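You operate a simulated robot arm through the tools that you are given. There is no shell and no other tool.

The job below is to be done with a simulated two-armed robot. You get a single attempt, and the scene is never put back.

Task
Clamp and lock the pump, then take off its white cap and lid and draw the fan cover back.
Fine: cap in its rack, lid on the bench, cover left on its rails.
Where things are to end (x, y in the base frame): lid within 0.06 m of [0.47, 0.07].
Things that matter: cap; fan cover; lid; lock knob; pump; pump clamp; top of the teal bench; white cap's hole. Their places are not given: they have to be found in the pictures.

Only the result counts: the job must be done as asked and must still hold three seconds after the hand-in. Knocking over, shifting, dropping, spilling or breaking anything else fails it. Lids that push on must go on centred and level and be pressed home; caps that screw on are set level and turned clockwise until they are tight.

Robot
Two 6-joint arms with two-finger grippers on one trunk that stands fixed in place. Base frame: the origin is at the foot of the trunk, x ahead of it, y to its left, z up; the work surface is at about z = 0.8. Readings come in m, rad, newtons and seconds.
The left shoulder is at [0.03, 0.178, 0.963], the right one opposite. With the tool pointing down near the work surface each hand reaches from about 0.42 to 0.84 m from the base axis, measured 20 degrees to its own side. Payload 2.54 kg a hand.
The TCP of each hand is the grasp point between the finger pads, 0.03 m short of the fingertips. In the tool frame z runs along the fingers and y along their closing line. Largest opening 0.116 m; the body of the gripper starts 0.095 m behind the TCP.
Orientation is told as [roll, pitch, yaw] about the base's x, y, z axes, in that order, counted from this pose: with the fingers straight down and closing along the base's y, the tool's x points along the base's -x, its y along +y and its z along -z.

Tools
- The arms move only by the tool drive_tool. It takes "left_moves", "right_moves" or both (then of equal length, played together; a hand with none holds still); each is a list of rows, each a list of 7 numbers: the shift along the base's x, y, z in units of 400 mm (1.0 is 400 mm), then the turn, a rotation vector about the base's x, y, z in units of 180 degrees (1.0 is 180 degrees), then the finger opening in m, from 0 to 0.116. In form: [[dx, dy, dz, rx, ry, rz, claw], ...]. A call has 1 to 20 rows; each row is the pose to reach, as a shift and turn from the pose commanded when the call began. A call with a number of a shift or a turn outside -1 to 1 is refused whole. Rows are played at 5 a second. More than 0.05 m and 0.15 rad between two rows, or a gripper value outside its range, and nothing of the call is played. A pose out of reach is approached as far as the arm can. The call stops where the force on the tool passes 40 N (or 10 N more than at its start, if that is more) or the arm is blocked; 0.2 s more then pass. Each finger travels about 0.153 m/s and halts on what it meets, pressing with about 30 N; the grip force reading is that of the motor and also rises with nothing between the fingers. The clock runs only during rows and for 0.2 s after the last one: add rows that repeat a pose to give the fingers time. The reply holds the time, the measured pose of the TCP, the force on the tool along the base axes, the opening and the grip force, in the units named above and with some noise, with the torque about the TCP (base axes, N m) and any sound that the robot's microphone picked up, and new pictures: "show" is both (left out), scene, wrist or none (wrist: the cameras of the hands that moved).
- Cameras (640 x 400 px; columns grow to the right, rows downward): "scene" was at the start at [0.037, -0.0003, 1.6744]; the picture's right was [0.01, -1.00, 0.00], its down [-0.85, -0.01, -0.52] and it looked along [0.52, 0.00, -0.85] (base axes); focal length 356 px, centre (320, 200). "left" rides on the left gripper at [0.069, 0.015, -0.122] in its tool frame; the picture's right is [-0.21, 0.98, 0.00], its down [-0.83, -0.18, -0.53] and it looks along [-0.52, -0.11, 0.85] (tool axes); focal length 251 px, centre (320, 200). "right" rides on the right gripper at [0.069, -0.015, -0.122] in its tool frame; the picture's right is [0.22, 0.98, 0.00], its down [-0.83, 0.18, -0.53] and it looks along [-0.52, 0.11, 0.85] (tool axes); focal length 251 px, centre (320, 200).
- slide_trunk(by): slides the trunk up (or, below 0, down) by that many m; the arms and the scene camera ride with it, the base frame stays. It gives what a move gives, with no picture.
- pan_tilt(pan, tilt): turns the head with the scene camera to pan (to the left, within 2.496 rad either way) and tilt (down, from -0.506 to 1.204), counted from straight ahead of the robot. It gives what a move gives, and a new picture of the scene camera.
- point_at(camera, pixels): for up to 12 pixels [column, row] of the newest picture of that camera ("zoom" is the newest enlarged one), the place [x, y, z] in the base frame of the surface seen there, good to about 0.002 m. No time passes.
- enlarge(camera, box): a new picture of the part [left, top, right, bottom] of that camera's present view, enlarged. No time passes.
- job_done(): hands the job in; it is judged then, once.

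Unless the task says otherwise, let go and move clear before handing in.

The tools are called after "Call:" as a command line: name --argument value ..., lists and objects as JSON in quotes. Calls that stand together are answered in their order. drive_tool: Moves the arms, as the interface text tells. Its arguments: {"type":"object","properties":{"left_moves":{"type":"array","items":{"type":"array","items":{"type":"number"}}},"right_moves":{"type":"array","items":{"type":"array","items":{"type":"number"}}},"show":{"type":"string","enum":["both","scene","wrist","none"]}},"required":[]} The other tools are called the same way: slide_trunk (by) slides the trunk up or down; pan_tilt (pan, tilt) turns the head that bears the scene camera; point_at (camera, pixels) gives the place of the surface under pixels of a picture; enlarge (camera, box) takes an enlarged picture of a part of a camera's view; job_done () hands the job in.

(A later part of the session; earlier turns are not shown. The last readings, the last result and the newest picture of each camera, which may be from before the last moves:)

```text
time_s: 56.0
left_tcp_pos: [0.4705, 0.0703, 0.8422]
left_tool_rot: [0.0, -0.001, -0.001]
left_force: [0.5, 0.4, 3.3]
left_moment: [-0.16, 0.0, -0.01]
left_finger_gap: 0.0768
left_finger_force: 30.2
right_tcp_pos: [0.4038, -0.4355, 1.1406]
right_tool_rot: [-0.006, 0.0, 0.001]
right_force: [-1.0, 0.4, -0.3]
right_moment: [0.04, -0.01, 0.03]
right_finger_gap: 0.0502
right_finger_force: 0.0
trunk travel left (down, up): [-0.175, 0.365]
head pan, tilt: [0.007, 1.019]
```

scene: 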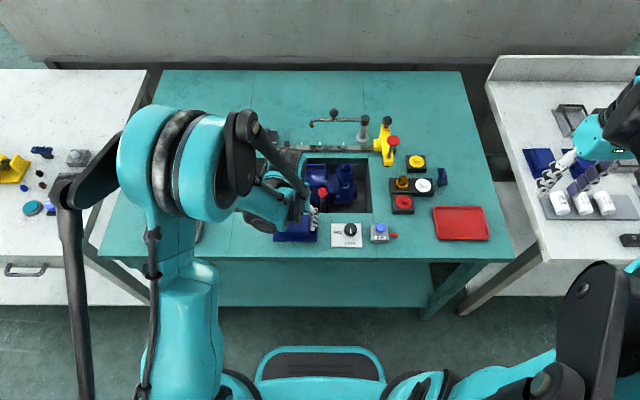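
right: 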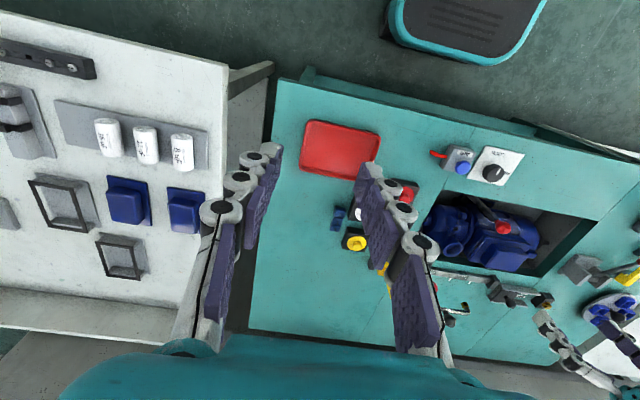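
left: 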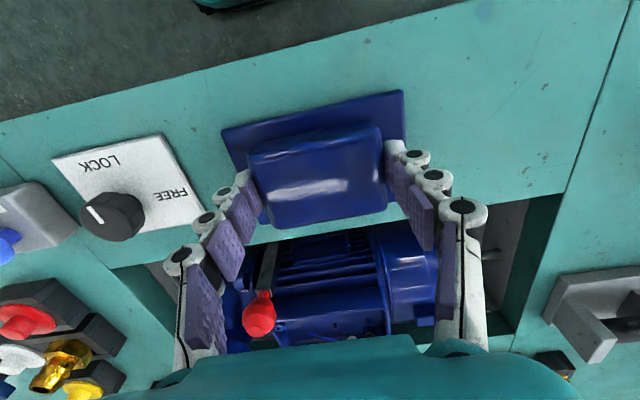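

First contact (fz +3 N). Lowering another half-millimetre to seat, then opening and rising.

Call:
drive_tool --left_moves '[[0, 0, -0.0015, 0, 0, 0, 0.065], [0, 0, -0.0015, 0, 0, 0, 0.085], [0, 0, -0.0015, 0, 0, 0, 0.1], [0, 0, -0.0015, 0, 0, 0, 0.1], [0, 0, 0.05, 0, 0, 0, 0.1], [0, 0, 0.13, 0, 0, 0, 0.1], [0, 0, 0.23, 0, 0, 0, 0.1], [0, 0, 0.33, 0, 0, 0, 0.1], [0, 0, 0.43, 0, 0, 0, 0.1]]' --show "both"

Call:
enlarge --camera "left" --box '[160, 50, 480, 280]'

```text
time_s: 58.0
left_tcp_pos: [0.4714, 0.0706, 1.0125]
left_tool_rot: [0.001, 0.0, -0.001]
left_force: [0.4, -0.2, -0.3]
left_moment: [0.01, -0.03, 0.01]
left_finger_gap: 0.1003
left_finger_force: 0.1
right_tcp_pos: [0.4016, -0.4349, 1.1406]
right_tool_rot: [-0.006, 0.001, 0.002]
right_force: [-0.2, -0.2, -0.1]
right_moment: [0.0, -0.01, -0.03]
right_finger_gap: 0.0498
right_finger_force: 0.1
trunk travel left (down, up): [-0.175, 0.365]
head pan, tilt: [0.007, 1.019]
```

scene: 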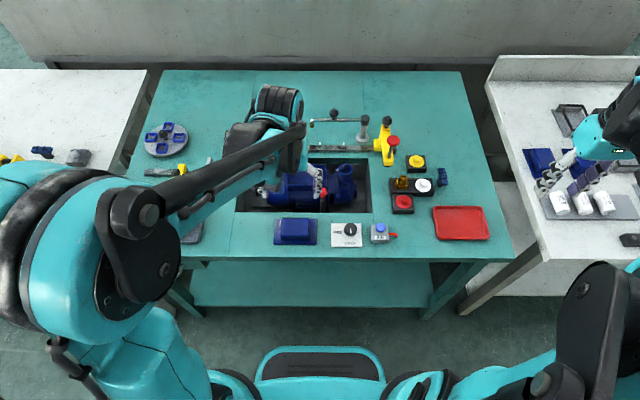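
left: 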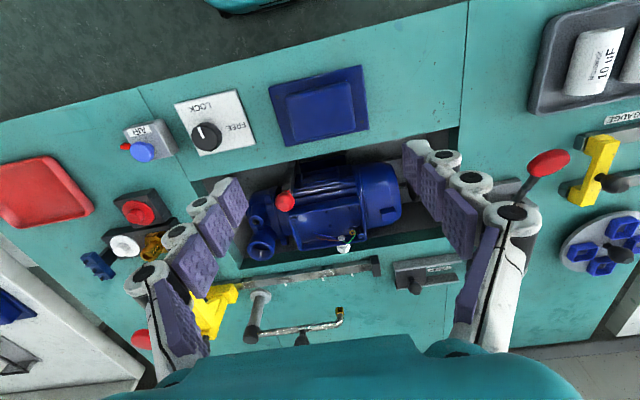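

```text
1.74 times, centred on (320, 165) of left
```

zoom: 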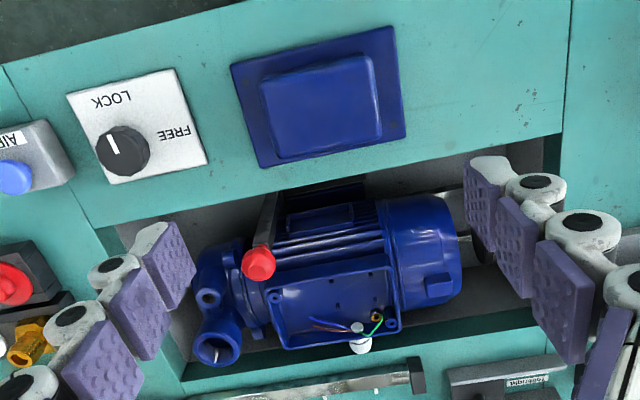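

The lid lies flat at about [0.47,0.07]. Now the fan cover: I'll bring the left hand nearer to view its top tab, rear face and the pad.

Call:
drive_tool --left_moves '[[0.05, 0.04, 0.0, 0, 0, 0, 0.1], [0.12, 0.08, 0.0, 0, 0, 0, 0.1], [0.19, 0.12, 0.0, 0, 0, 0, 0.1], [0.26, 0.15, 0.0, 0, 0, 0, 0.1], [0.32, 0.17, 0.0, 0, 0, 0, 0.1]]' --show "both"

Call:
enlarge --camera "left" --box '[240, 40, 420, 180]'

```text
time_s: 59.2
left_tcp_pos: [0.6, 0.1404, 1.0127]
left_tool_rot: [0.0, -0.001, 0.0]
left_force: [-0.1, 0.0, -0.1]
left_moment: [-0.01, 0.0, 0.0]
left_finger_gap: 0.0997
left_finger_force: 0.1
right_tcp_pos: [0.405, -0.4363, 1.1407]
right_tool_rot: [-0.006, 0.003, 0.001]
right_force: [0.4, 0.7, 0.0]
right_moment: [0.0, 0.01, -0.02]
right_finger_gap: 0.05
right_finger_force: 0.2
trunk travel left (down, up): [-0.175, 0.365]
head pan, tilt: [0.007, 1.019]
```

scene: 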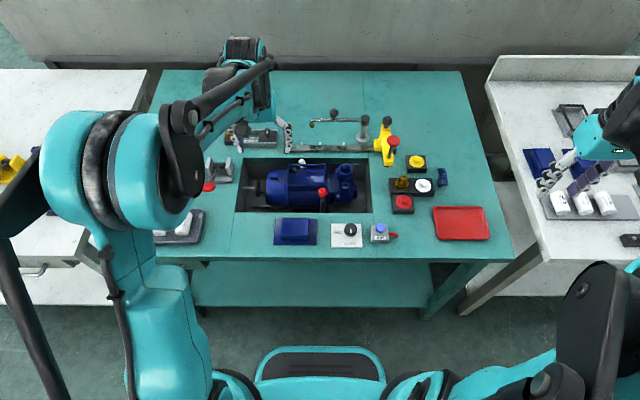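
left: 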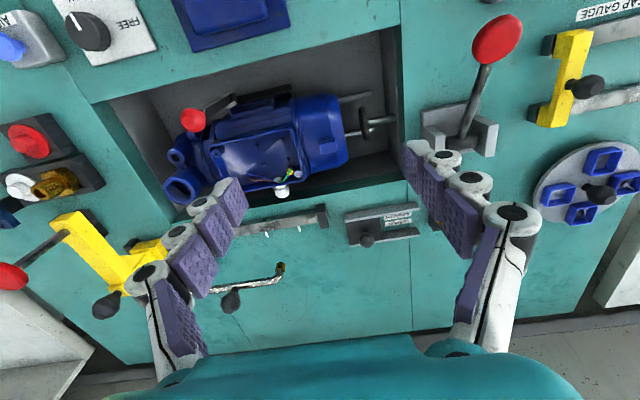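

```text
2.86 times, centred on (330, 110) of left
```

zoom: 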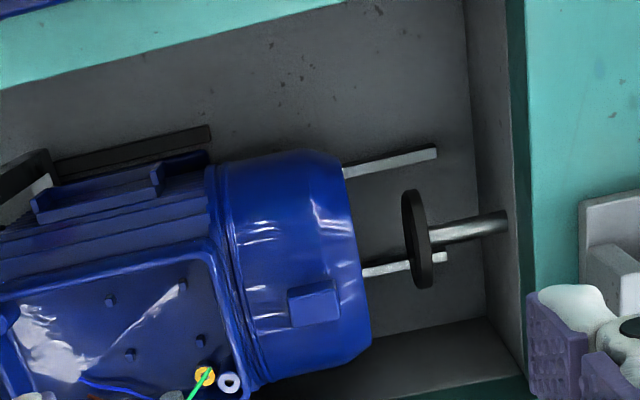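

Two rails at zoom (390,160) and (405,265) project past the cover, and the pad stands between them. Measuring all these.

Call:
point_at --camera "zoom" --pixels '[[313, 303], [295, 295], [332, 285], [300, 325], [335, 310], [430, 155], [350, 172], [440, 262], [370, 272], [412, 240], [425, 200], [490, 222]]'

Call:
point_at --camera "zoom" --pixels '[[345, 200], [355, 240], [365, 310], [220, 200], [240, 300], [260, 375], [345, 170], [285, 230], [320, 230], [310, 270], [405, 280], [200, 300]]'

Call:
enlarge --camera "left" --box '[290, 90, 400, 180]'

```text
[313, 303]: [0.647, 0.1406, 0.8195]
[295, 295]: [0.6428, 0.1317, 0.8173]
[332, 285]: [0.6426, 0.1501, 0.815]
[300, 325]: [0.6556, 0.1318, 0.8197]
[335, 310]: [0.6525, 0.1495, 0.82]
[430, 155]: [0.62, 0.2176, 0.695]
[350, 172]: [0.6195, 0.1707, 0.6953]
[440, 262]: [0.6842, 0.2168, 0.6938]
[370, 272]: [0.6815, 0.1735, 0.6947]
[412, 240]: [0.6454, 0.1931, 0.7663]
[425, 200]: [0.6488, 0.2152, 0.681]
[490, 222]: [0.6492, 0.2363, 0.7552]
```

```text
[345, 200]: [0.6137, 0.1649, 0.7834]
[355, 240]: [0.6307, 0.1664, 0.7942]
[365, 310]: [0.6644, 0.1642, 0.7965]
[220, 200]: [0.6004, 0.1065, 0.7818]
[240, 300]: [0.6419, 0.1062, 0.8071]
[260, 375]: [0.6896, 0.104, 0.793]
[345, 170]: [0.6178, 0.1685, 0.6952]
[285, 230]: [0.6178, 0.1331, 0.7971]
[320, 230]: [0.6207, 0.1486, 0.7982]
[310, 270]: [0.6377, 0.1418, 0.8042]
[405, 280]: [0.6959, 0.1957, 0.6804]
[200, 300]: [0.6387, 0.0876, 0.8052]
```

```text
4.44 times, centred on (345, 135) of left
```

zoom: 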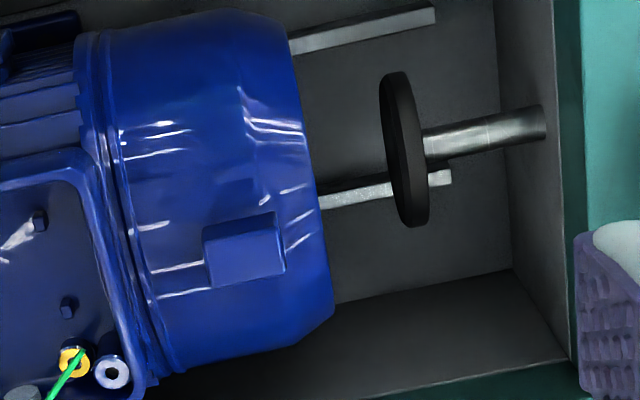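

The cover's tab is at x 0.643–0.66, y 0.131–0.150, top z 0.8197; the rails run to y≈0.217 and the pad face is at y≈0.19. I'll position over the tab with fingers open 0.045.

Call:
drive_tool --left_moves '[[0.06, 0, -0.04, 0, 0, 0, 0.045], [0.126, 0, -0.12, 0, 0, 0, 0.045], [0.126, 0, -0.22, 0, 0, 0, 0.045], [0.126, 0, -0.3, 0, 0, 0, 0.045], [0.126, 0, -0.36, 0, 0, 0, 0.045]]' --show "both"

Call:
enlarge --camera "left" --box '[220, 80, 420, 240]'

```text
time_s: 60.4
left_tcp_pos: [0.6478, 0.1425, 0.8688]
left_tool_rot: [0.001, 0.001, 0.001]
left_force: [-0.7, 0.4, 0.3]
left_moment: [0.02, -0.02, -0.01]
left_finger_gap: 0.045
left_finger_force: 0.0
right_tcp_pos: [0.4034, -0.4355, 1.1407]
right_tool_rot: [-0.005, 0.003, 0.002]
right_force: [-1.0, 0.3, -0.3]
right_moment: [0.02, -0.02, -0.01]
right_finger_gap: 0.05
right_finger_force: 0.1
trunk travel left (down, up): [-0.175, 0.365]
head pan, tilt: [0.007, 1.019]
```

scene: 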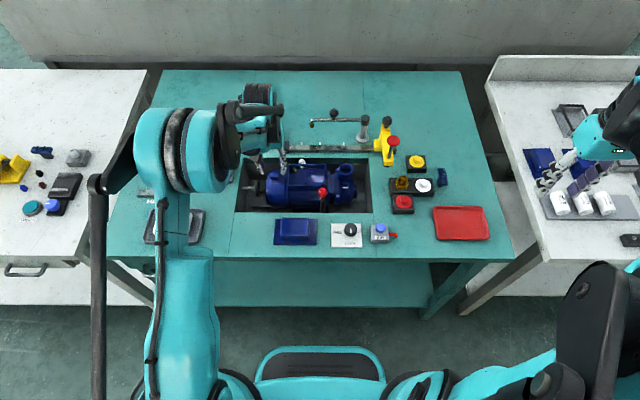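
left: 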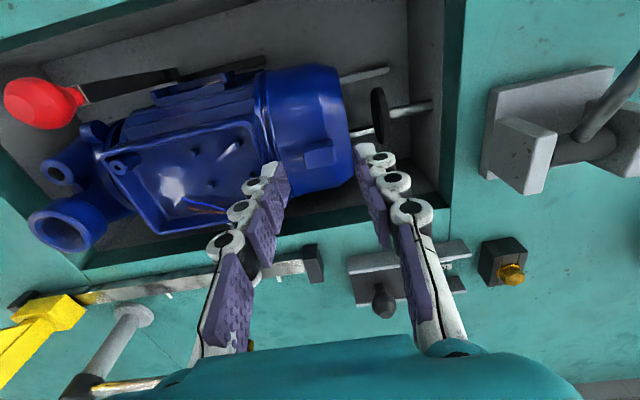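

```text
2.50 times, centred on (320, 160) of left
```

zoom: 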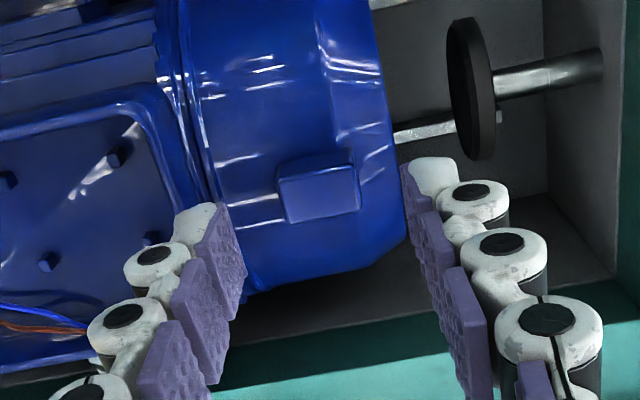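

Measuring the tab's top corners from here for final alignment.

Call:
point_at --camera "zoom" --pixels '[[286, 184], [354, 172], [290, 218], [356, 206], [320, 195], [318, 172], [265, 215], [375, 190]]'

```text
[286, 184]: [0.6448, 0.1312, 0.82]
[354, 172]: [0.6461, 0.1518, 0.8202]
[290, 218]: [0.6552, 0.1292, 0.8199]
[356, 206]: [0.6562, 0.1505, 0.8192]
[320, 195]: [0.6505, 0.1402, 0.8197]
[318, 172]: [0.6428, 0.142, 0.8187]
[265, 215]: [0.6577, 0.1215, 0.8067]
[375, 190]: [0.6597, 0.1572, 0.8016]
```

Tab centre [0.650,0.1405]. Descending to z≈0.839 (tips just above the cover skin) and closing on the tab.

Call:
drive_tool --left_moves '[[0.002, -0.001, -0.04, 0, 0, 0, 0.045], [0.002, -0.001, -0.065, 0, 0, 0, 0.045], [0.002, -0.001, -0.073, 0, 0, 0, 0.045], [0.002, -0.001, -0.073, 0, 0, 0, 0.025], [0.002, -0.001, -0.073, 0, 0, 0, 0.016], [0.002, -0.001, -0.073, 0, 0, 0, 0.014], [0.002, -0.001, -0.073, 0, 0, 0, 0.014]]' --show "wrist"

Call:
enlarge --camera "left" --box '[220, 80, 420, 240]'

```text
time_s: 62.0
left_tcp_pos: [0.6509, 0.1408, 0.8388]
left_tool_rot: [0.0, 0.001, 0.002]
left_force: [-2.2, 11.2, -0.8]
left_moment: [0.39, 0.08, 0.01]
left_finger_gap: 0.0231
left_finger_force: 29.7
right_tcp_pos: [0.4034, -0.4351, 1.1416]
right_tool_rot: [-0.006, 0.003, 0.001]
right_force: [0.8, -0.3, 0.9]
right_moment: [0.01, 0.0, 0.01]
right_finger_gap: 0.0499
right_finger_force: 0.0
trunk travel left (down, up): [-0.175, 0.365]
head pan, tilt: [0.007, 1.019]
```

left: 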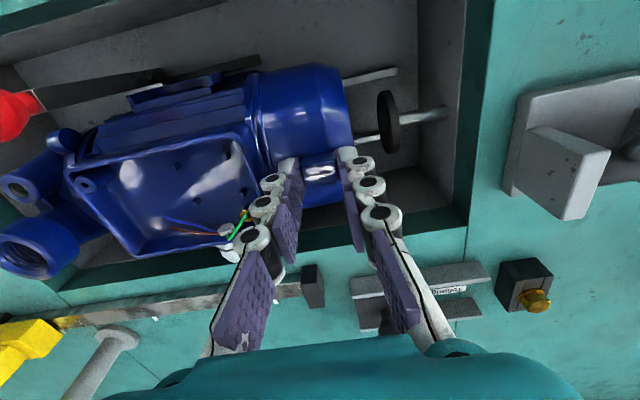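

```text
2.50 times, centred on (320, 160) of left
```

zoom: 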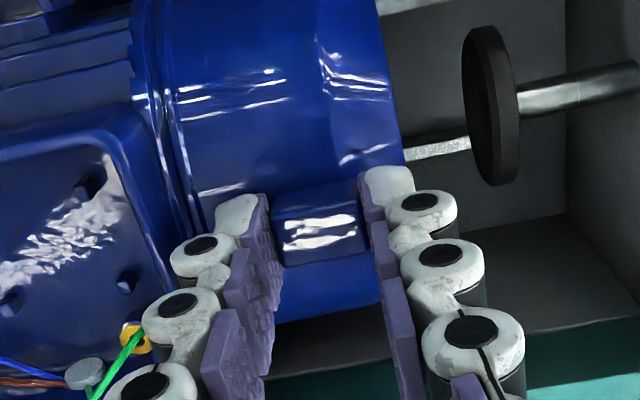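

The tab is held (gap 0.0231, 30 N). Pulling in +y by 1 mm steps and reading the force.

Call:
drive_tool --left_moves '[[0, 0.0025, 0, 0, 0, 0, 0.012], [0, 0.005, 0, 0, 0, 0, 0.012], [0, 0.0075, 0, 0, 0, 0, 0.012], [0, 0.01, 0, 0, 0, 0, 0.012]]' --show "none"

Call:
enlarge --camera "left" --box '[220, 80, 420, 240]'

```text
time_s: 63.0
left_tcp_pos: [0.6511, 0.1413, 0.837]
left_tool_rot: [-0.002, 0.001, -0.002]
left_force: [5.2, -8.8, 0.6]
left_moment: [-0.38, -0.08, 0.09]
left_finger_gap: 0.0234
left_finger_force: 29.8
right_tcp_pos: [0.4031, -0.4359, 1.1408]
right_tool_rot: [-0.003, 0.004, -0.001]
right_force: [1.1, 0.0, -0.1]
right_moment: [-0.06, 0.02, -0.01]
right_finger_gap: 0.0498
right_finger_force: 0.1
trunk travel left (down, up): [-0.175, 0.365]
head pan, tilt: [0.007, 1.019]
```

```text
2.50 times, centred on (320, 160) of left
```

zoom: 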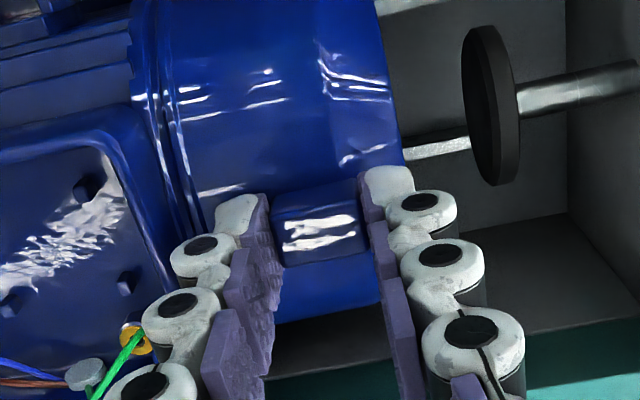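

The hand has barely moved yet (−9 N), so the cover grips with friction. Pulling further.

Call:
drive_tool --left_moves '[[0, 0.005, 0, 0, 0, 0, 0.012], [0, 0.01, 0, 0, 0, 0, 0.012], [0, 0.015, 0, 0, 0, 0, 0.012]]' --show "none"

Call:
enlarge --camera "left" --box '[220, 80, 420, 240]'

```text
time_s: 63.8
left_tcp_pos: [0.6485, 0.1503, 0.8381]
left_tool_rot: [0.0, 0.0, 0.001]
left_force: [0.2, 0.0, -0.2]
left_moment: [0.01, 0.03, 0.0]
left_finger_gap: 0.0234
left_finger_force: 29.9
right_tcp_pos: [0.4024, -0.4356, 1.1403]
right_tool_rot: [-0.005, 0.004, 0.002]
right_force: [-0.8, -0.3, 1.0]
right_moment: [-0.02, -0.01, 0.0]
right_finger_gap: 0.05
right_finger_force: 0.1
trunk travel left (down, up): [-0.175, 0.365]
head pan, tilt: [0.007, 1.019]
```

```text
2.50 times, centred on (320, 160) of left
```

zoom: 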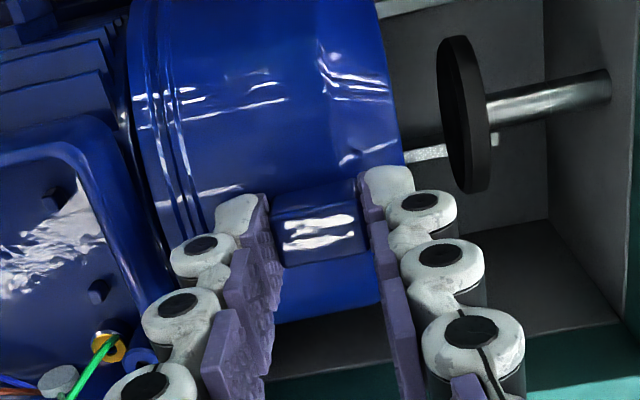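

The cover broke free and slides back (now ~9 mm, force 0). Continuing in 2 mm steps toward the pad.

Call:
drive_tool --left_moves '[[0, 0.005, 0, 0, 0, 0, 0.012], [0, 0.01, 0, 0, 0, 0, 0.012], [0, 0.015, 0, 0, 0, 0, 0.012], [0, 0.02, 0, 0, 0, 0, 0.012], [0, 0.025, 0, 0, 0, 0, 0.012]]' --show "both"

Call:
enlarge --camera "left" --box '[220, 60, 420, 220]'

Call:
enlarge --camera "scene" --box '[230, 150, 330, 220]'

```text
time_s: 65.0
left_tcp_pos: [0.6505, 0.1598, 0.838]
left_tool_rot: [-0.001, 0.0, -0.001]
left_force: [0.7, 0.0, 0.5]
left_moment: [0.02, -0.04, -0.04]
left_finger_gap: 0.0236
left_finger_force: 29.9
right_tcp_pos: [0.4033, -0.4359, 1.1403]
right_tool_rot: [-0.005, 0.002, 0.002]
right_force: [-1.0, -0.6, 0.3]
right_moment: [-0.04, -0.02, 0.03]
right_finger_gap: 0.0499
right_finger_force: 0.1
trunk travel left (down, up): [-0.175, 0.365]
head pan, tilt: [0.007, 1.019]
```

scene: 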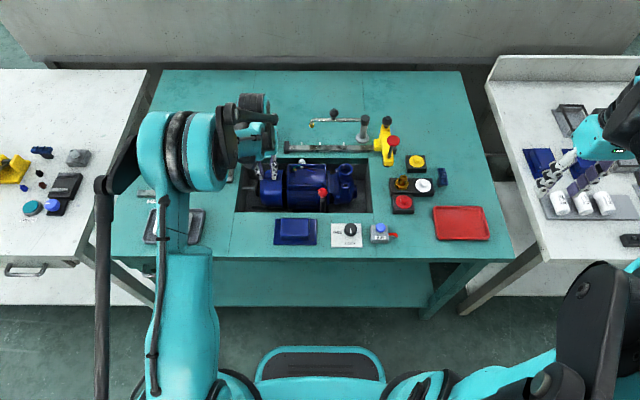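
left: 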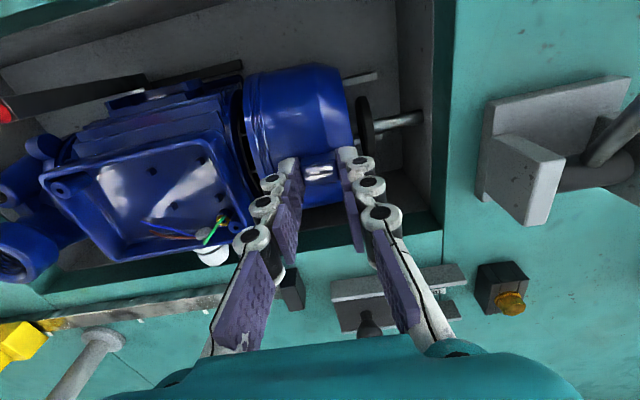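

```text
2.50 times, centred on (320, 140) of left
```

zoom: 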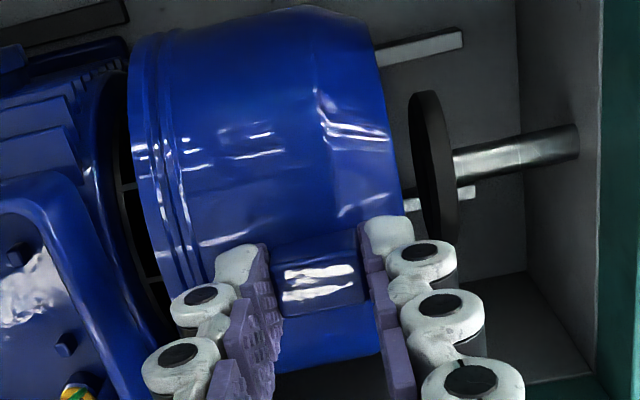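

```text
5.71 times, centred on (280, 185) of scene
```

zoom: 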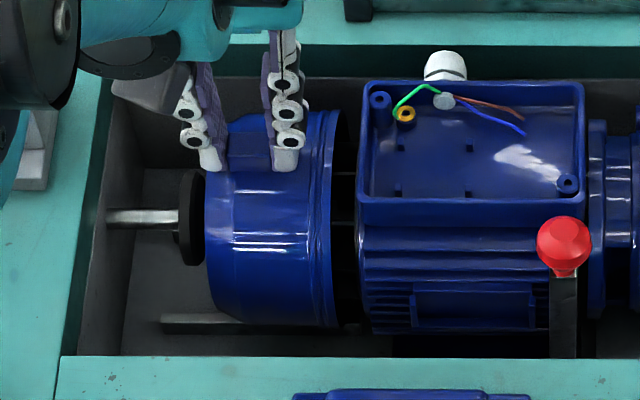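

The cover has come back ~20 mm, its rear now just short of the pad. I'll go on in 1 mm steps to feel whether the pad stops it or gives way.

Call:
drive_tool --left_moves '[[0, 0.0025, 0, 0, 0, 0, 0.012], [0, 0.005, 0, 0, 0, 0, 0.012], [0, 0.0075, 0, 0, 0, 0, 0.012], [0, 0.01, 0, 0, 0, 0, 0.012], [0, 0.0125, 0, 0, 0, 0, 0.012]]' --show "wrist"

Call:
enlarge --camera "left" --box '[220, 60, 420, 220]'

Call:
enlarge --camera "scene" --box '[230, 150, 330, 220]'

```text
time_s: 66.2
left_tcp_pos: [0.6488, 0.1656, 0.8381]
left_tool_rot: [0.0, 0.0, -0.001]
left_force: [0.1, 0.6, -0.2]
left_moment: [-0.02, 0.02, 0.01]
left_finger_gap: 0.0236
left_finger_force: 30.1
right_tcp_pos: [0.4038, -0.4358, 1.1406]
right_tool_rot: [-0.006, 0.005, 0.0]
right_force: [-0.1, 0.6, 0.4]
right_moment: [0.01, 0.02, 0.02]
right_finger_gap: 0.05
right_finger_force: 0.2
trunk travel left (down, up): [-0.175, 0.365]
head pan, tilt: [0.007, 1.019]
```

left: 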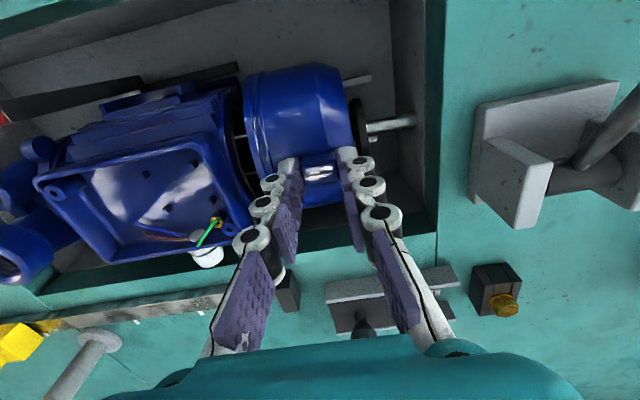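

```text
2.50 times, centred on (320, 140) of left
```

zoom: 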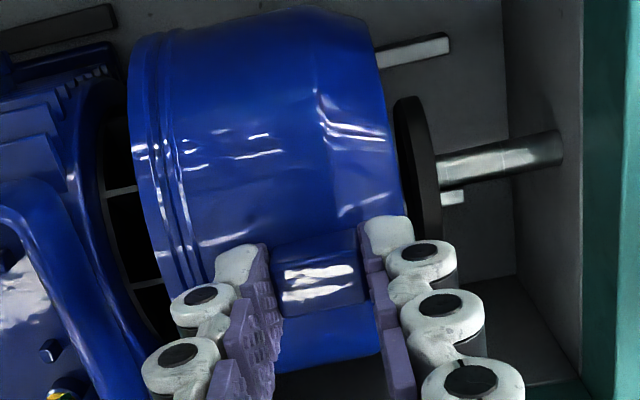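

```text
5.71 times, centred on (280, 185) of scene
```

zoom: 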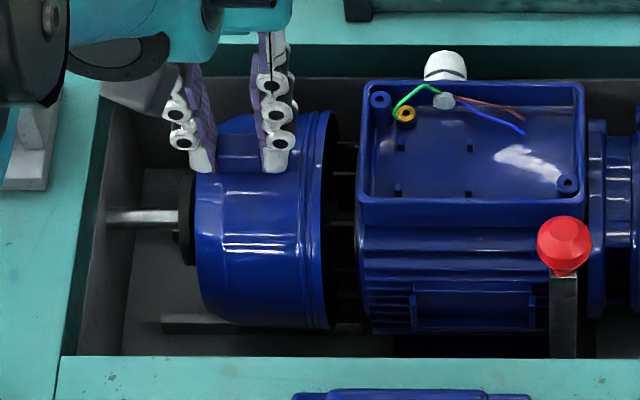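

Still no force at 25 mm back. Continuing another 6 mm in 1 mm steps.

Call:
drive_tool --left_moves '[[0, 0.0025, 0, 0, 0, 0, 0.012], [0, 0.005, 0, 0, 0, 0, 0.012], [0, 0.0075, 0, 0, 0, 0, 0.012], [0, 0.01, 0, 0, 0, 0, 0.012], [0, 0.0125, 0, 0, 0, 0, 0.012], [0, 0.015, 0, 0, 0, 0, 0.012]]' --show "wrist"

Call:
enlarge --camera "left" --box '[220, 60, 420, 220]'

Call:
enlarge --camera "scene" --box '[230, 150, 330, 220]'

```text
time_s: 67.6
left_tcp_pos: [0.6492, 0.1693, 0.8407]
left_tool_rot: [0.001, 0.0, 0.001]
left_force: [0.1, 1.0, -0.1]
left_moment: [-0.01, 0.0, 0.02]
left_finger_gap: 0.0232
left_finger_force: 29.9
right_tcp_pos: [0.4031, -0.4348, 1.1409]
right_tool_rot: [-0.006, 0.002, 0.002]
right_force: [-0.5, -0.1, -0.3]
right_moment: [0.0, -0.01, 0.02]
right_finger_gap: 0.05
right_finger_force: 0.0
trunk travel left (down, up): [-0.175, 0.365]
head pan, tilt: [0.007, 1.019]
```

left: 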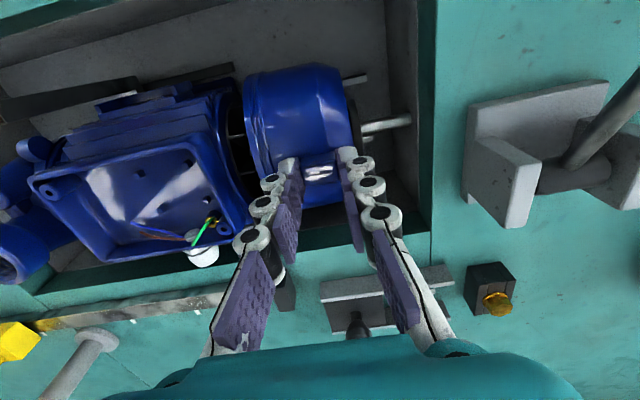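

```text
2.50 times, centred on (320, 140) of left
```

zoom: 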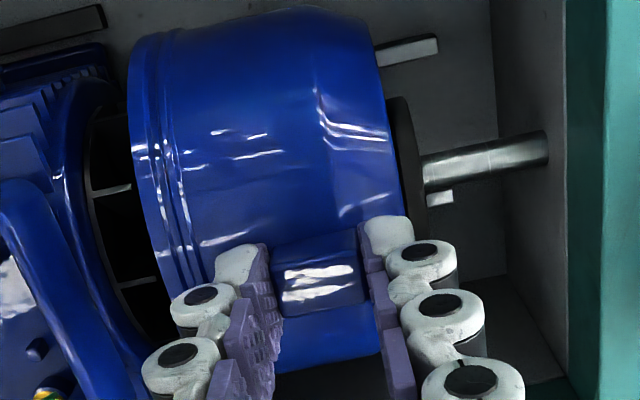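

```text
5.71 times, centred on (280, 185) of scene
```

zoom: 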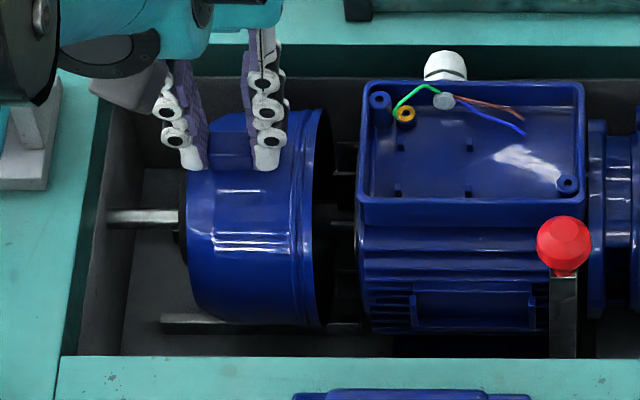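

Still free at ~30 mm — the pad slips into the cover's recessed rear. Continuing slowly, watching for contact.

Call:
drive_tool --left_moves '[[0, 0.003, 0, 0, 0, 0, 0.012], [0, 0.006, 0, 0, 0, 0, 0.012], [0, 0.009, 0, 0, 0, 0, 0.012], [0, 0.012, 0, 0, 0, 0, 0.012], [0, 0.015, 0, 0, 0, 0, 0.012], [0, 0.018, 0, 0, 0, 0, 0.012]]' --show "wrist"

Call:
enlarge --camera "left" --box '[220, 60, 420, 220]'

Call:
enlarge --camera "scene" --box '[230, 150, 330, 220]'

```text
time_s: 69.0
left_tcp_pos: [0.6489, 0.1748, 0.8406]
left_tool_rot: [0.0, -0.001, 0.002]
left_force: [3.9, -16.8, 14.1]
left_moment: [-1.1, -0.34, -0.08]
left_finger_gap: 0.0234
left_finger_force: 30.0
right_tcp_pos: [0.4015, -0.4371, 1.1415]
right_tool_rot: [-0.003, 0.002, 0.003]
right_force: [-0.7, 0.0, 0.3]
right_moment: [0.04, 0.04, -0.03]
right_finger_gap: 0.05
right_finger_force: 0.1
trunk travel left (down, up): [-0.175, 0.365]
head pan, tilt: [0.007, 1.019]
```

left: 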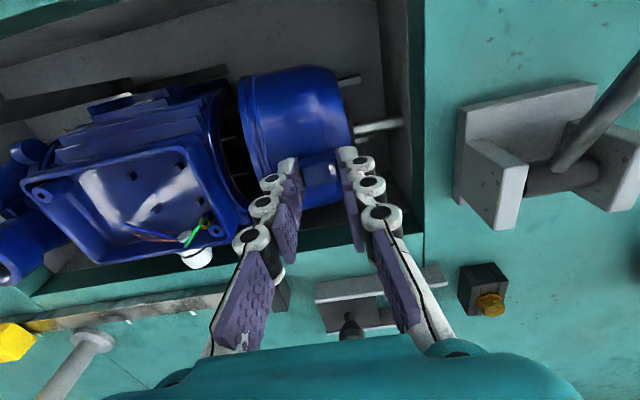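

```text
2.50 times, centred on (320, 140) of left
```

zoom: 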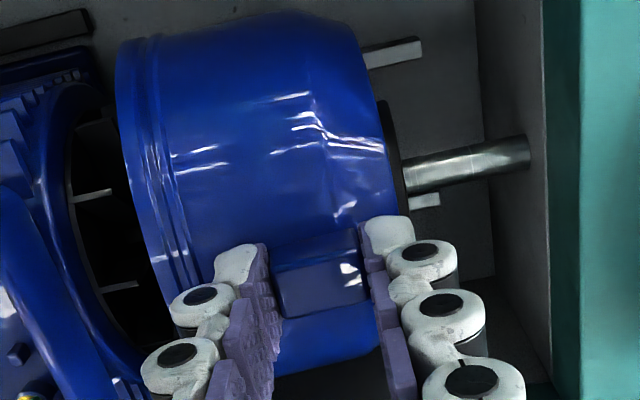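

```text
5.71 times, centred on (280, 185) of scene
```

zoom: 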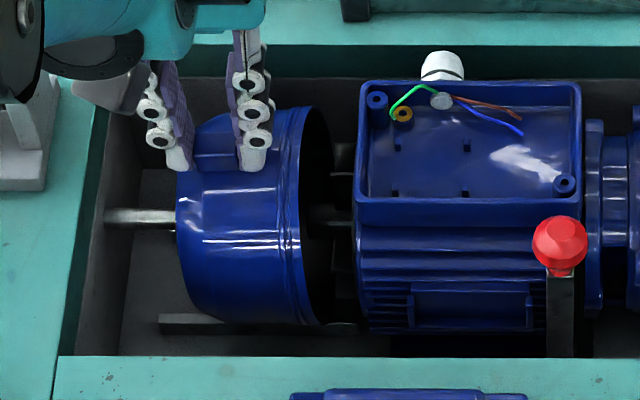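

Contact at about +34 mm (fy −17 N, fz +14 N): the cover's inner face has met the pad and is starting to tip. I'll back off ~5 mm to relieve it and re-check that it is level on the rails.

Call:
drive_tool --left_moves '[[0, -0.004, 0, 0, 0, 0, 0.012], [0, -0.008, 0, 0, 0, 0, 0.012], [0, -0.012, 0, 0, 0, 0, 0.012]]' --show "wrist"

Call:
enlarge --camera "left" --box '[220, 60, 420, 220]'

Call:
enlarge --camera "scene" --box '[230, 150, 330, 220]'

```text
time_s: 69.8
left_tcp_pos: [0.6493, 0.1743, 0.8395]
left_tool_rot: [0.0, 0.0, 0.002]
left_force: [0.4, -3.0, 2.3]
left_moment: [-0.19, -0.1, -0.01]
left_finger_gap: 0.0236
left_finger_force: 30.0
right_tcp_pos: [0.4037, -0.4354, 1.1397]
right_tool_rot: [-0.004, 0.005, 0.002]
right_force: [-0.9, -0.7, 0.3]
right_moment: [0.02, 0.02, -0.01]
right_finger_gap: 0.05
right_finger_force: 0.0
trunk travel left (down, up): [-0.175, 0.365]
head pan, tilt: [0.007, 1.019]
```

left: 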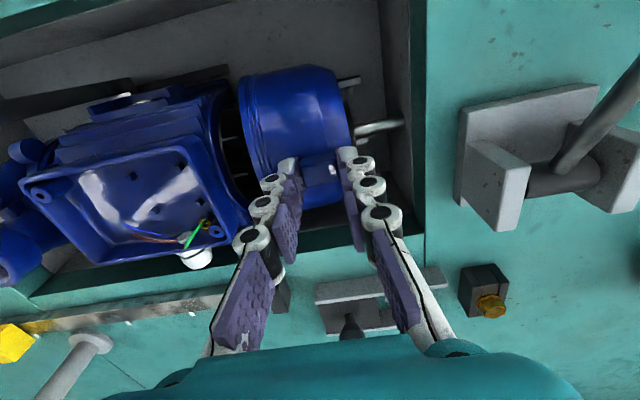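

```text
2.50 times, centred on (320, 140) of left
```

zoom: 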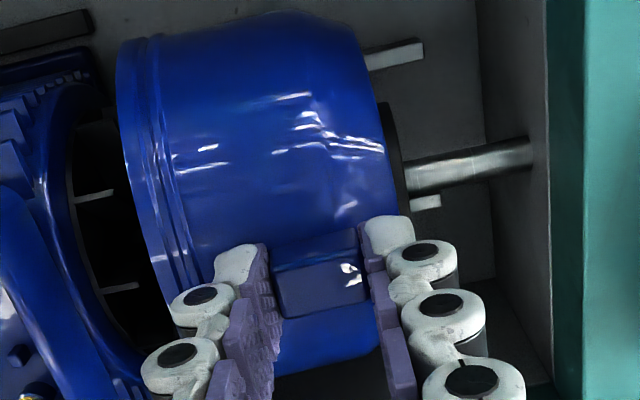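

```text
5.71 times, centred on (280, 185) of scene
```

zoom: 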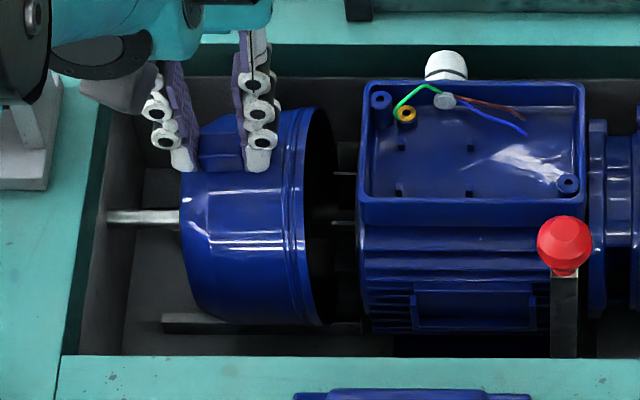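

Force is nearly gone (−3 N) and the pump has not shifted. The cover is tilted a degree or two in the grip; I'll ease back 2 mm more and open the fingers slowly so it settles on its rails.

Call:
drive_tool --left_moves '[[0, -0.003, 0, 0, 0, 0, 0.012], [0, -0.005, 0, 0, 0, 0, 0.012]]' --show "none"

Call:
point_at --camera "left" --pixels '[[308, 172], [335, 165], [310, 182], [335, 178], [290, 90], [330, 90], [290, 130], [330, 130]]'

```text
time_s: 70.4
left_tcp_pos: [0.6493, 0.1708, 0.8379]
left_tool_rot: [-0.001, 0.001, 0.002]
left_force: [-0.6, -0.4, -1.8]
left_moment: [0.03, 0.0, 0.0]
left_finger_gap: 0.0235
left_finger_force: 30.2
right_tcp_pos: [0.4027, -0.4338, 1.1402]
right_tool_rot: [-0.006, 0.004, 0.0]
right_force: [-0.1, -0.1, -0.4]
right_moment: [0.01, 0.03, 0.0]
right_finger_gap: 0.05
right_finger_force: 0.0
trunk travel left (down, up): [-0.175, 0.365]
head pan, tilt: [0.007, 1.019]
```

```text
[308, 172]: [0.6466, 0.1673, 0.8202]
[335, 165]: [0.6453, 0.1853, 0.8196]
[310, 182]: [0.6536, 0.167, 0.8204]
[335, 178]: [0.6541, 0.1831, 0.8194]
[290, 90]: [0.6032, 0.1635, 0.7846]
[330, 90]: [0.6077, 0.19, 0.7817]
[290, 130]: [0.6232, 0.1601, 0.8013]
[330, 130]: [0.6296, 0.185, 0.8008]
```

The tab top is level (z 0.820 vs 0.8195) and the cover is about 30 mm back. Opening the fingers and rising straight up.

Call:
drive_tool --left_moves '[[0, 0, 0, 0, 0, 0, 0.026], [0, 0, 0, 0, 0, 0, 0.032], [0, 0, 0, 0, 0, 0, 0.045], [0, 0, 0, 0, 0, 0, 0.045], [0, 0, 0.06, 0, 0, 0, 0.045], [0, 0, 0.14, 0, 0, 0, 0.045], [0, 0, 0.24, 0, 0, 0, 0.045], [0, 0, 0.34, 0, 0, 0, 0.045]]' --show "both"

Call:
enlarge --camera "left" --box '[200, 40, 440, 220]'

Call:
enlarge --camera "scene" --box '[230, 150, 330, 220]'

```text
time_s: 72.2
left_tcp_pos: [0.6509, 0.1716, 0.9746]
left_tool_rot: [0.001, 0.0, -0.002]
left_force: [0.4, -0.3, 0.2]
left_moment: [-0.02, -0.02, -0.03]
left_finger_gap: 0.0451
left_finger_force: 0.1
right_tcp_pos: [0.4023, -0.4349, 1.1403]
right_tool_rot: [-0.007, 0.002, 0.002]
right_force: [0.0, -0.3, -0.7]
right_moment: [-0.03, 0.01, 0.0]
right_finger_gap: 0.0501
right_finger_force: 0.1
trunk travel left (down, up): [-0.175, 0.365]
head pan, tilt: [0.007, 1.019]
```

scene: 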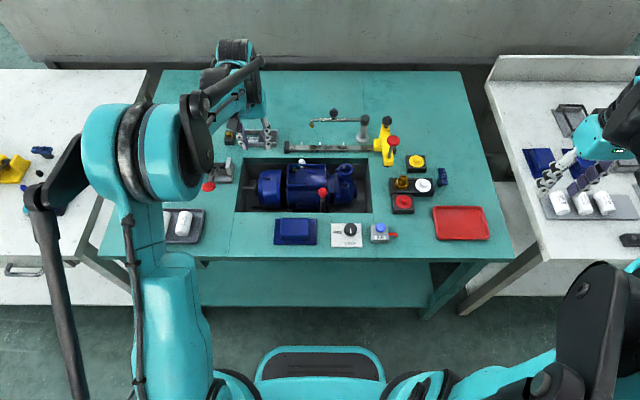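
left: 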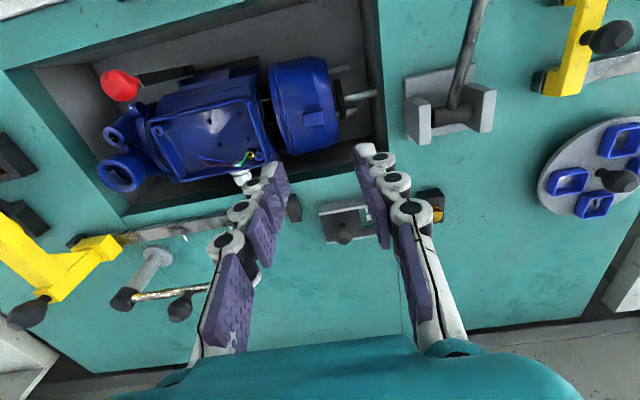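

```text
2.22 times, centred on (320, 130) of left
```

zoom: 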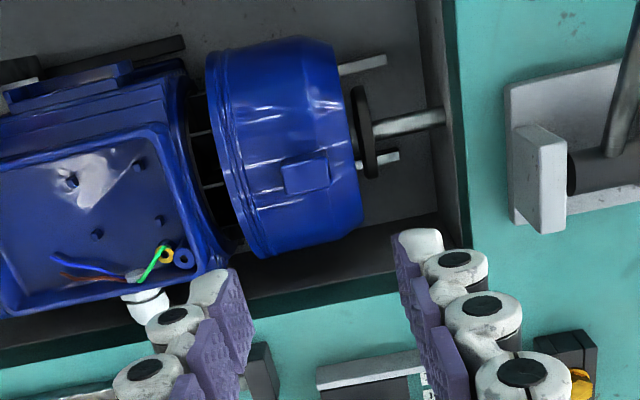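

```text
5.71 times, centred on (280, 185) of scene
```

zoom: 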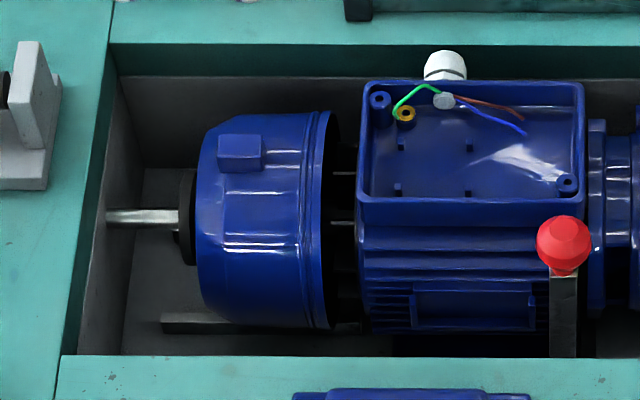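

The cover has settled level on both rails with a clear gap to the motor. I'll measure how far back it is now.

Call:
point_at --camera "zoom" --pixels '[[240, 145], [222, 145], [258, 145], [240, 190], [312, 180], [318, 240], [200, 220], [205, 260], [240, 165], [185, 200], [190, 322], [290, 190]]'

Call:
enlarge --camera "left" --box '[240, 50, 390, 170]'

Call:
point_at --camera "zoom" --pixels '[[320, 285], [300, 280], [355, 265], [310, 315], [360, 300], [370, 150], [250, 130], [455, 130], [440, 190], [460, 60], [440, 300], [200, 180]]'

```text
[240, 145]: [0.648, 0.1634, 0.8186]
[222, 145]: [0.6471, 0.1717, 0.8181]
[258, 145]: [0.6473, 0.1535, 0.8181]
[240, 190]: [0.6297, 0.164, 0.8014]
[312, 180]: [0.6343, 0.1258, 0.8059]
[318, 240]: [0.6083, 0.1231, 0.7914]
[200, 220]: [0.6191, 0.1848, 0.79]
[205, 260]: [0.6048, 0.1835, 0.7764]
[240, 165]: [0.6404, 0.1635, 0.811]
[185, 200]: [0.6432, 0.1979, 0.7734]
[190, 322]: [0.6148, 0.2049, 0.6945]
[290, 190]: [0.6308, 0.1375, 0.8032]
```

```text
3.33 times, centred on (315, 110) of left
```

zoom: 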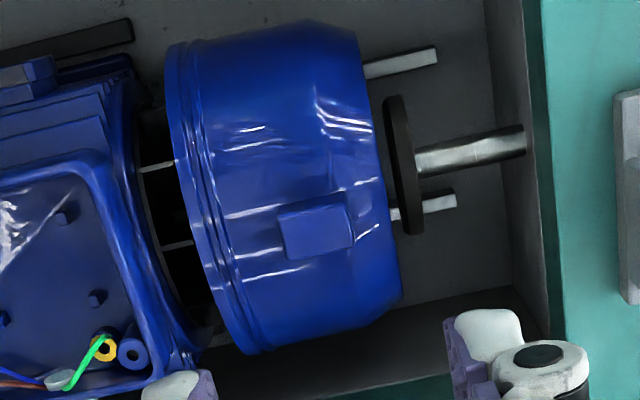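

```text
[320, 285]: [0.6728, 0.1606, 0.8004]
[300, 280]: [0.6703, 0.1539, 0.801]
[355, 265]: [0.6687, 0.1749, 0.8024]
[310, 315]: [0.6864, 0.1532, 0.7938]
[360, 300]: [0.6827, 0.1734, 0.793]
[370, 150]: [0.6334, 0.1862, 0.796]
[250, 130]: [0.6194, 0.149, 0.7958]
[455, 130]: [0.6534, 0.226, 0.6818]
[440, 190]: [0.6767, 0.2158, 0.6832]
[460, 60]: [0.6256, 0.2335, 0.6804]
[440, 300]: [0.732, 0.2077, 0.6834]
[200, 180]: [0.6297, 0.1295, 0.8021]
```

The tab now seems near y≈0.163, i.e. ~22 mm back, less than where I let go. I'll verify from the left view.

Call:
point_at --camera "zoom" --pixels '[[283, 220], [347, 208], [292, 255], [350, 243], [317, 232], [392, 170], [405, 110], [398, 225], [385, 120], [375, 110], [385, 270], [345, 60]]'

Call:
enlarge --camera "left" --box '[310, 60, 390, 140]'

```text
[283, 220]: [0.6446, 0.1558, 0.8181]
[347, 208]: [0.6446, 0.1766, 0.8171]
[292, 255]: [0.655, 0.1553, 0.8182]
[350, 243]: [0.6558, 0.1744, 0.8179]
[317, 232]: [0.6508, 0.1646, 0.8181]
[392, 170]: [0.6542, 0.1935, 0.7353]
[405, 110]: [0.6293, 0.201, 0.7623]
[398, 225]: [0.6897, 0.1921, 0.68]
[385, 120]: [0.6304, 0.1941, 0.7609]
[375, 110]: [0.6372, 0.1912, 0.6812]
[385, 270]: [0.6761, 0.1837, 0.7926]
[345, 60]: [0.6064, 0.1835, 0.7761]
```

```text
5.00 times, centred on (350, 100) of left
```

zoom: 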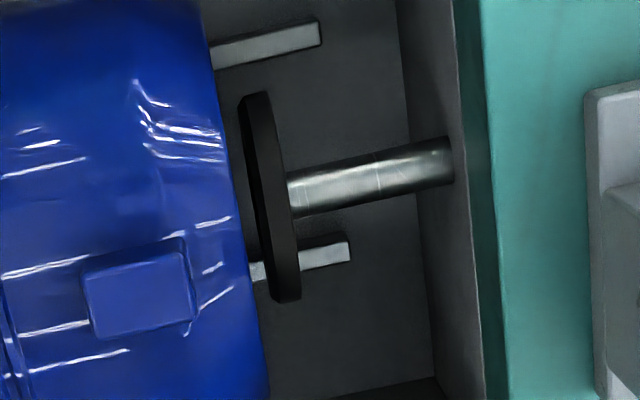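

The tab centre is at y≈0.1655, so the cover rests ~25 mm back, level, right up against the pad's face (y≈0.193). Now I'll move the left hand clear and inspect everything.

Call:
drive_tool --left_moves '[[0, 0, 0.1, 0, 0, 0, 0.045], [0, 0, 0.2, 0, 0, 0, 0.045], [-0.05, 0.05, 0.28, 0, 0, 0, 0.045], [-0.12, 0.1, 0.34, 0, 0, 0, 0.045], [-0.2, 0.15, 0.38, 0, 0, 0, 0.045], [-0.28, 0.2, 0.4, 0, 0, 0, 0.045], [-0.36, 0.26, 0.4, 0, 0, 0, 0.045], [-0.44, 0.32, 0.4, 0, 0, 0, 0.045], [-0.5, 0.38, 0.4, 0, 0, 0, 0.045], [-0.53, 0.42, 0.4, 0, 0, 0, 0.045]]' --show "scene"

Call:
enlarge --camera "scene" --box '[190, 140, 380, 260]'

Call:
enlarge --camera "scene" --box '[235, 150, 300, 215]'

Call:
point_at --camera "zoom" --pixels '[[200, 140], [220, 140], [180, 140], [245, 150], [205, 230], [275, 250], [130, 160], [160, 310], [60, 200], [340, 150], [600, 100], [345, 250]]'

```text
time_s: 74.4
left_tcp_pos: [0.4359, 0.3381, 1.1345]
left_tool_rot: [0.002, -0.001, 0.0]
left_force: [1.2, -0.5, 0.8]
left_moment: [-0.03, 0.01, 0.01]
left_finger_gap: 0.0451
left_finger_force: 0.1
right_tcp_pos: [0.4033, -0.435, 1.1406]
right_tool_rot: [-0.005, 0.001, 0.002]
right_force: [0.5, 0.2, -0.3]
right_moment: [0.0, -0.02, 0.02]
right_finger_gap: 0.0502
right_finger_force: 0.0
trunk travel left (down, up): [-0.175, 0.365]
head pan, tilt: [0.007, 1.019]
```

scene: 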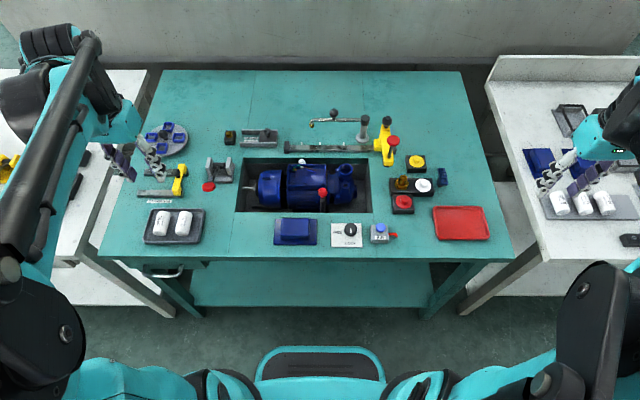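

```text
3.33 times, centred on (285, 200) of scene
```

zoom: 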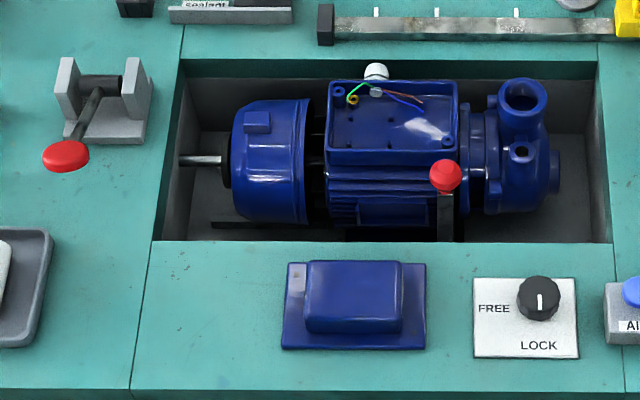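

```text
6.15 times, centred on (268, 182) of scene
```

zoom: 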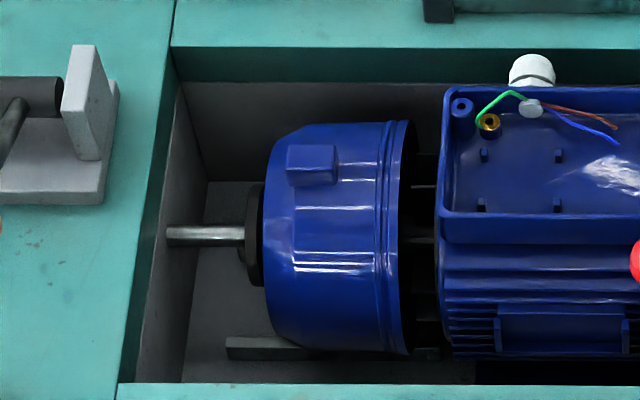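

```text
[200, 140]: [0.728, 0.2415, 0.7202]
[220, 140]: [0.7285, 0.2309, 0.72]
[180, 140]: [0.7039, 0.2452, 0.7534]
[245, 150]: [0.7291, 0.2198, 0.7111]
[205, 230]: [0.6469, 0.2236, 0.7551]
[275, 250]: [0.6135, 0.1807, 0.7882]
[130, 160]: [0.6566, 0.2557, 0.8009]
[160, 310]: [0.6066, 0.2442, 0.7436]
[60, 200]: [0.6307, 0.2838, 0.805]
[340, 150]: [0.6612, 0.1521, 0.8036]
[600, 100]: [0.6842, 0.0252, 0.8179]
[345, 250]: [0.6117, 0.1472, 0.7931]
```

Everything looks in place: cap in rack, lid on the bench, knob at LOCK, clamp ball forward. I'll look closely at the cover/pad contact to be sure it's stable and the pad wasn't displaced.

Call:
enlarge --camera "scene" --box '[245, 165, 285, 205]'

Call:
point_at --camera "zoom" --pixels '[[270, 150], [258, 200], [265, 250], [250, 230], [230, 220], [285, 280], [300, 200], [380, 120], [350, 110], [400, 110], [280, 330], [380, 330]]'

Call:
enlarge --camera "left" --box '[100, 100, 340, 280]'

```text
10.00 times, centred on (265, 185) of scene
```

zoom: 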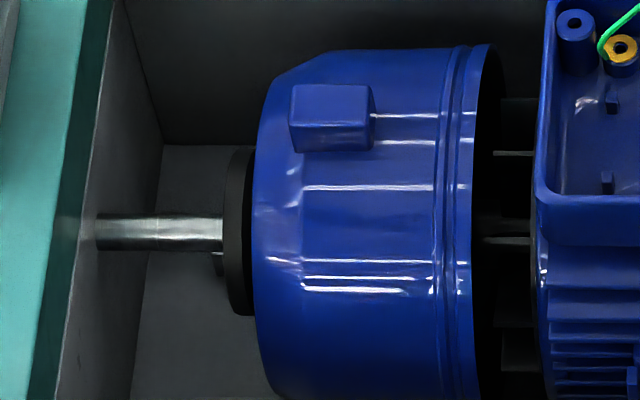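

```text
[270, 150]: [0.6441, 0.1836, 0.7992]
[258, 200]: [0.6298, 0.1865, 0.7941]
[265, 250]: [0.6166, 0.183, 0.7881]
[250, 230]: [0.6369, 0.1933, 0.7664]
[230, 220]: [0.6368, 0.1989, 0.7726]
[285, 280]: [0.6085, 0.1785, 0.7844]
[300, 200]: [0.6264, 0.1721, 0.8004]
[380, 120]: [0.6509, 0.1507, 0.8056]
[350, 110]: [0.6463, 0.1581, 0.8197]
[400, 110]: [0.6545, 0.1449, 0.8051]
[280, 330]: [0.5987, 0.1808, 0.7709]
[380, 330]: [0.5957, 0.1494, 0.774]
```

```text
2.22 times, centred on (220, 190) of left
```

zoom: 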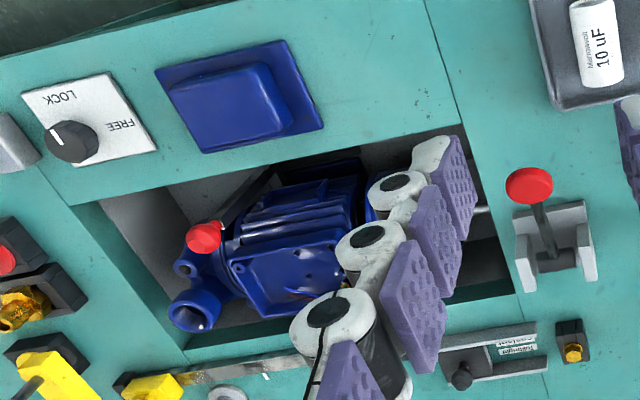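

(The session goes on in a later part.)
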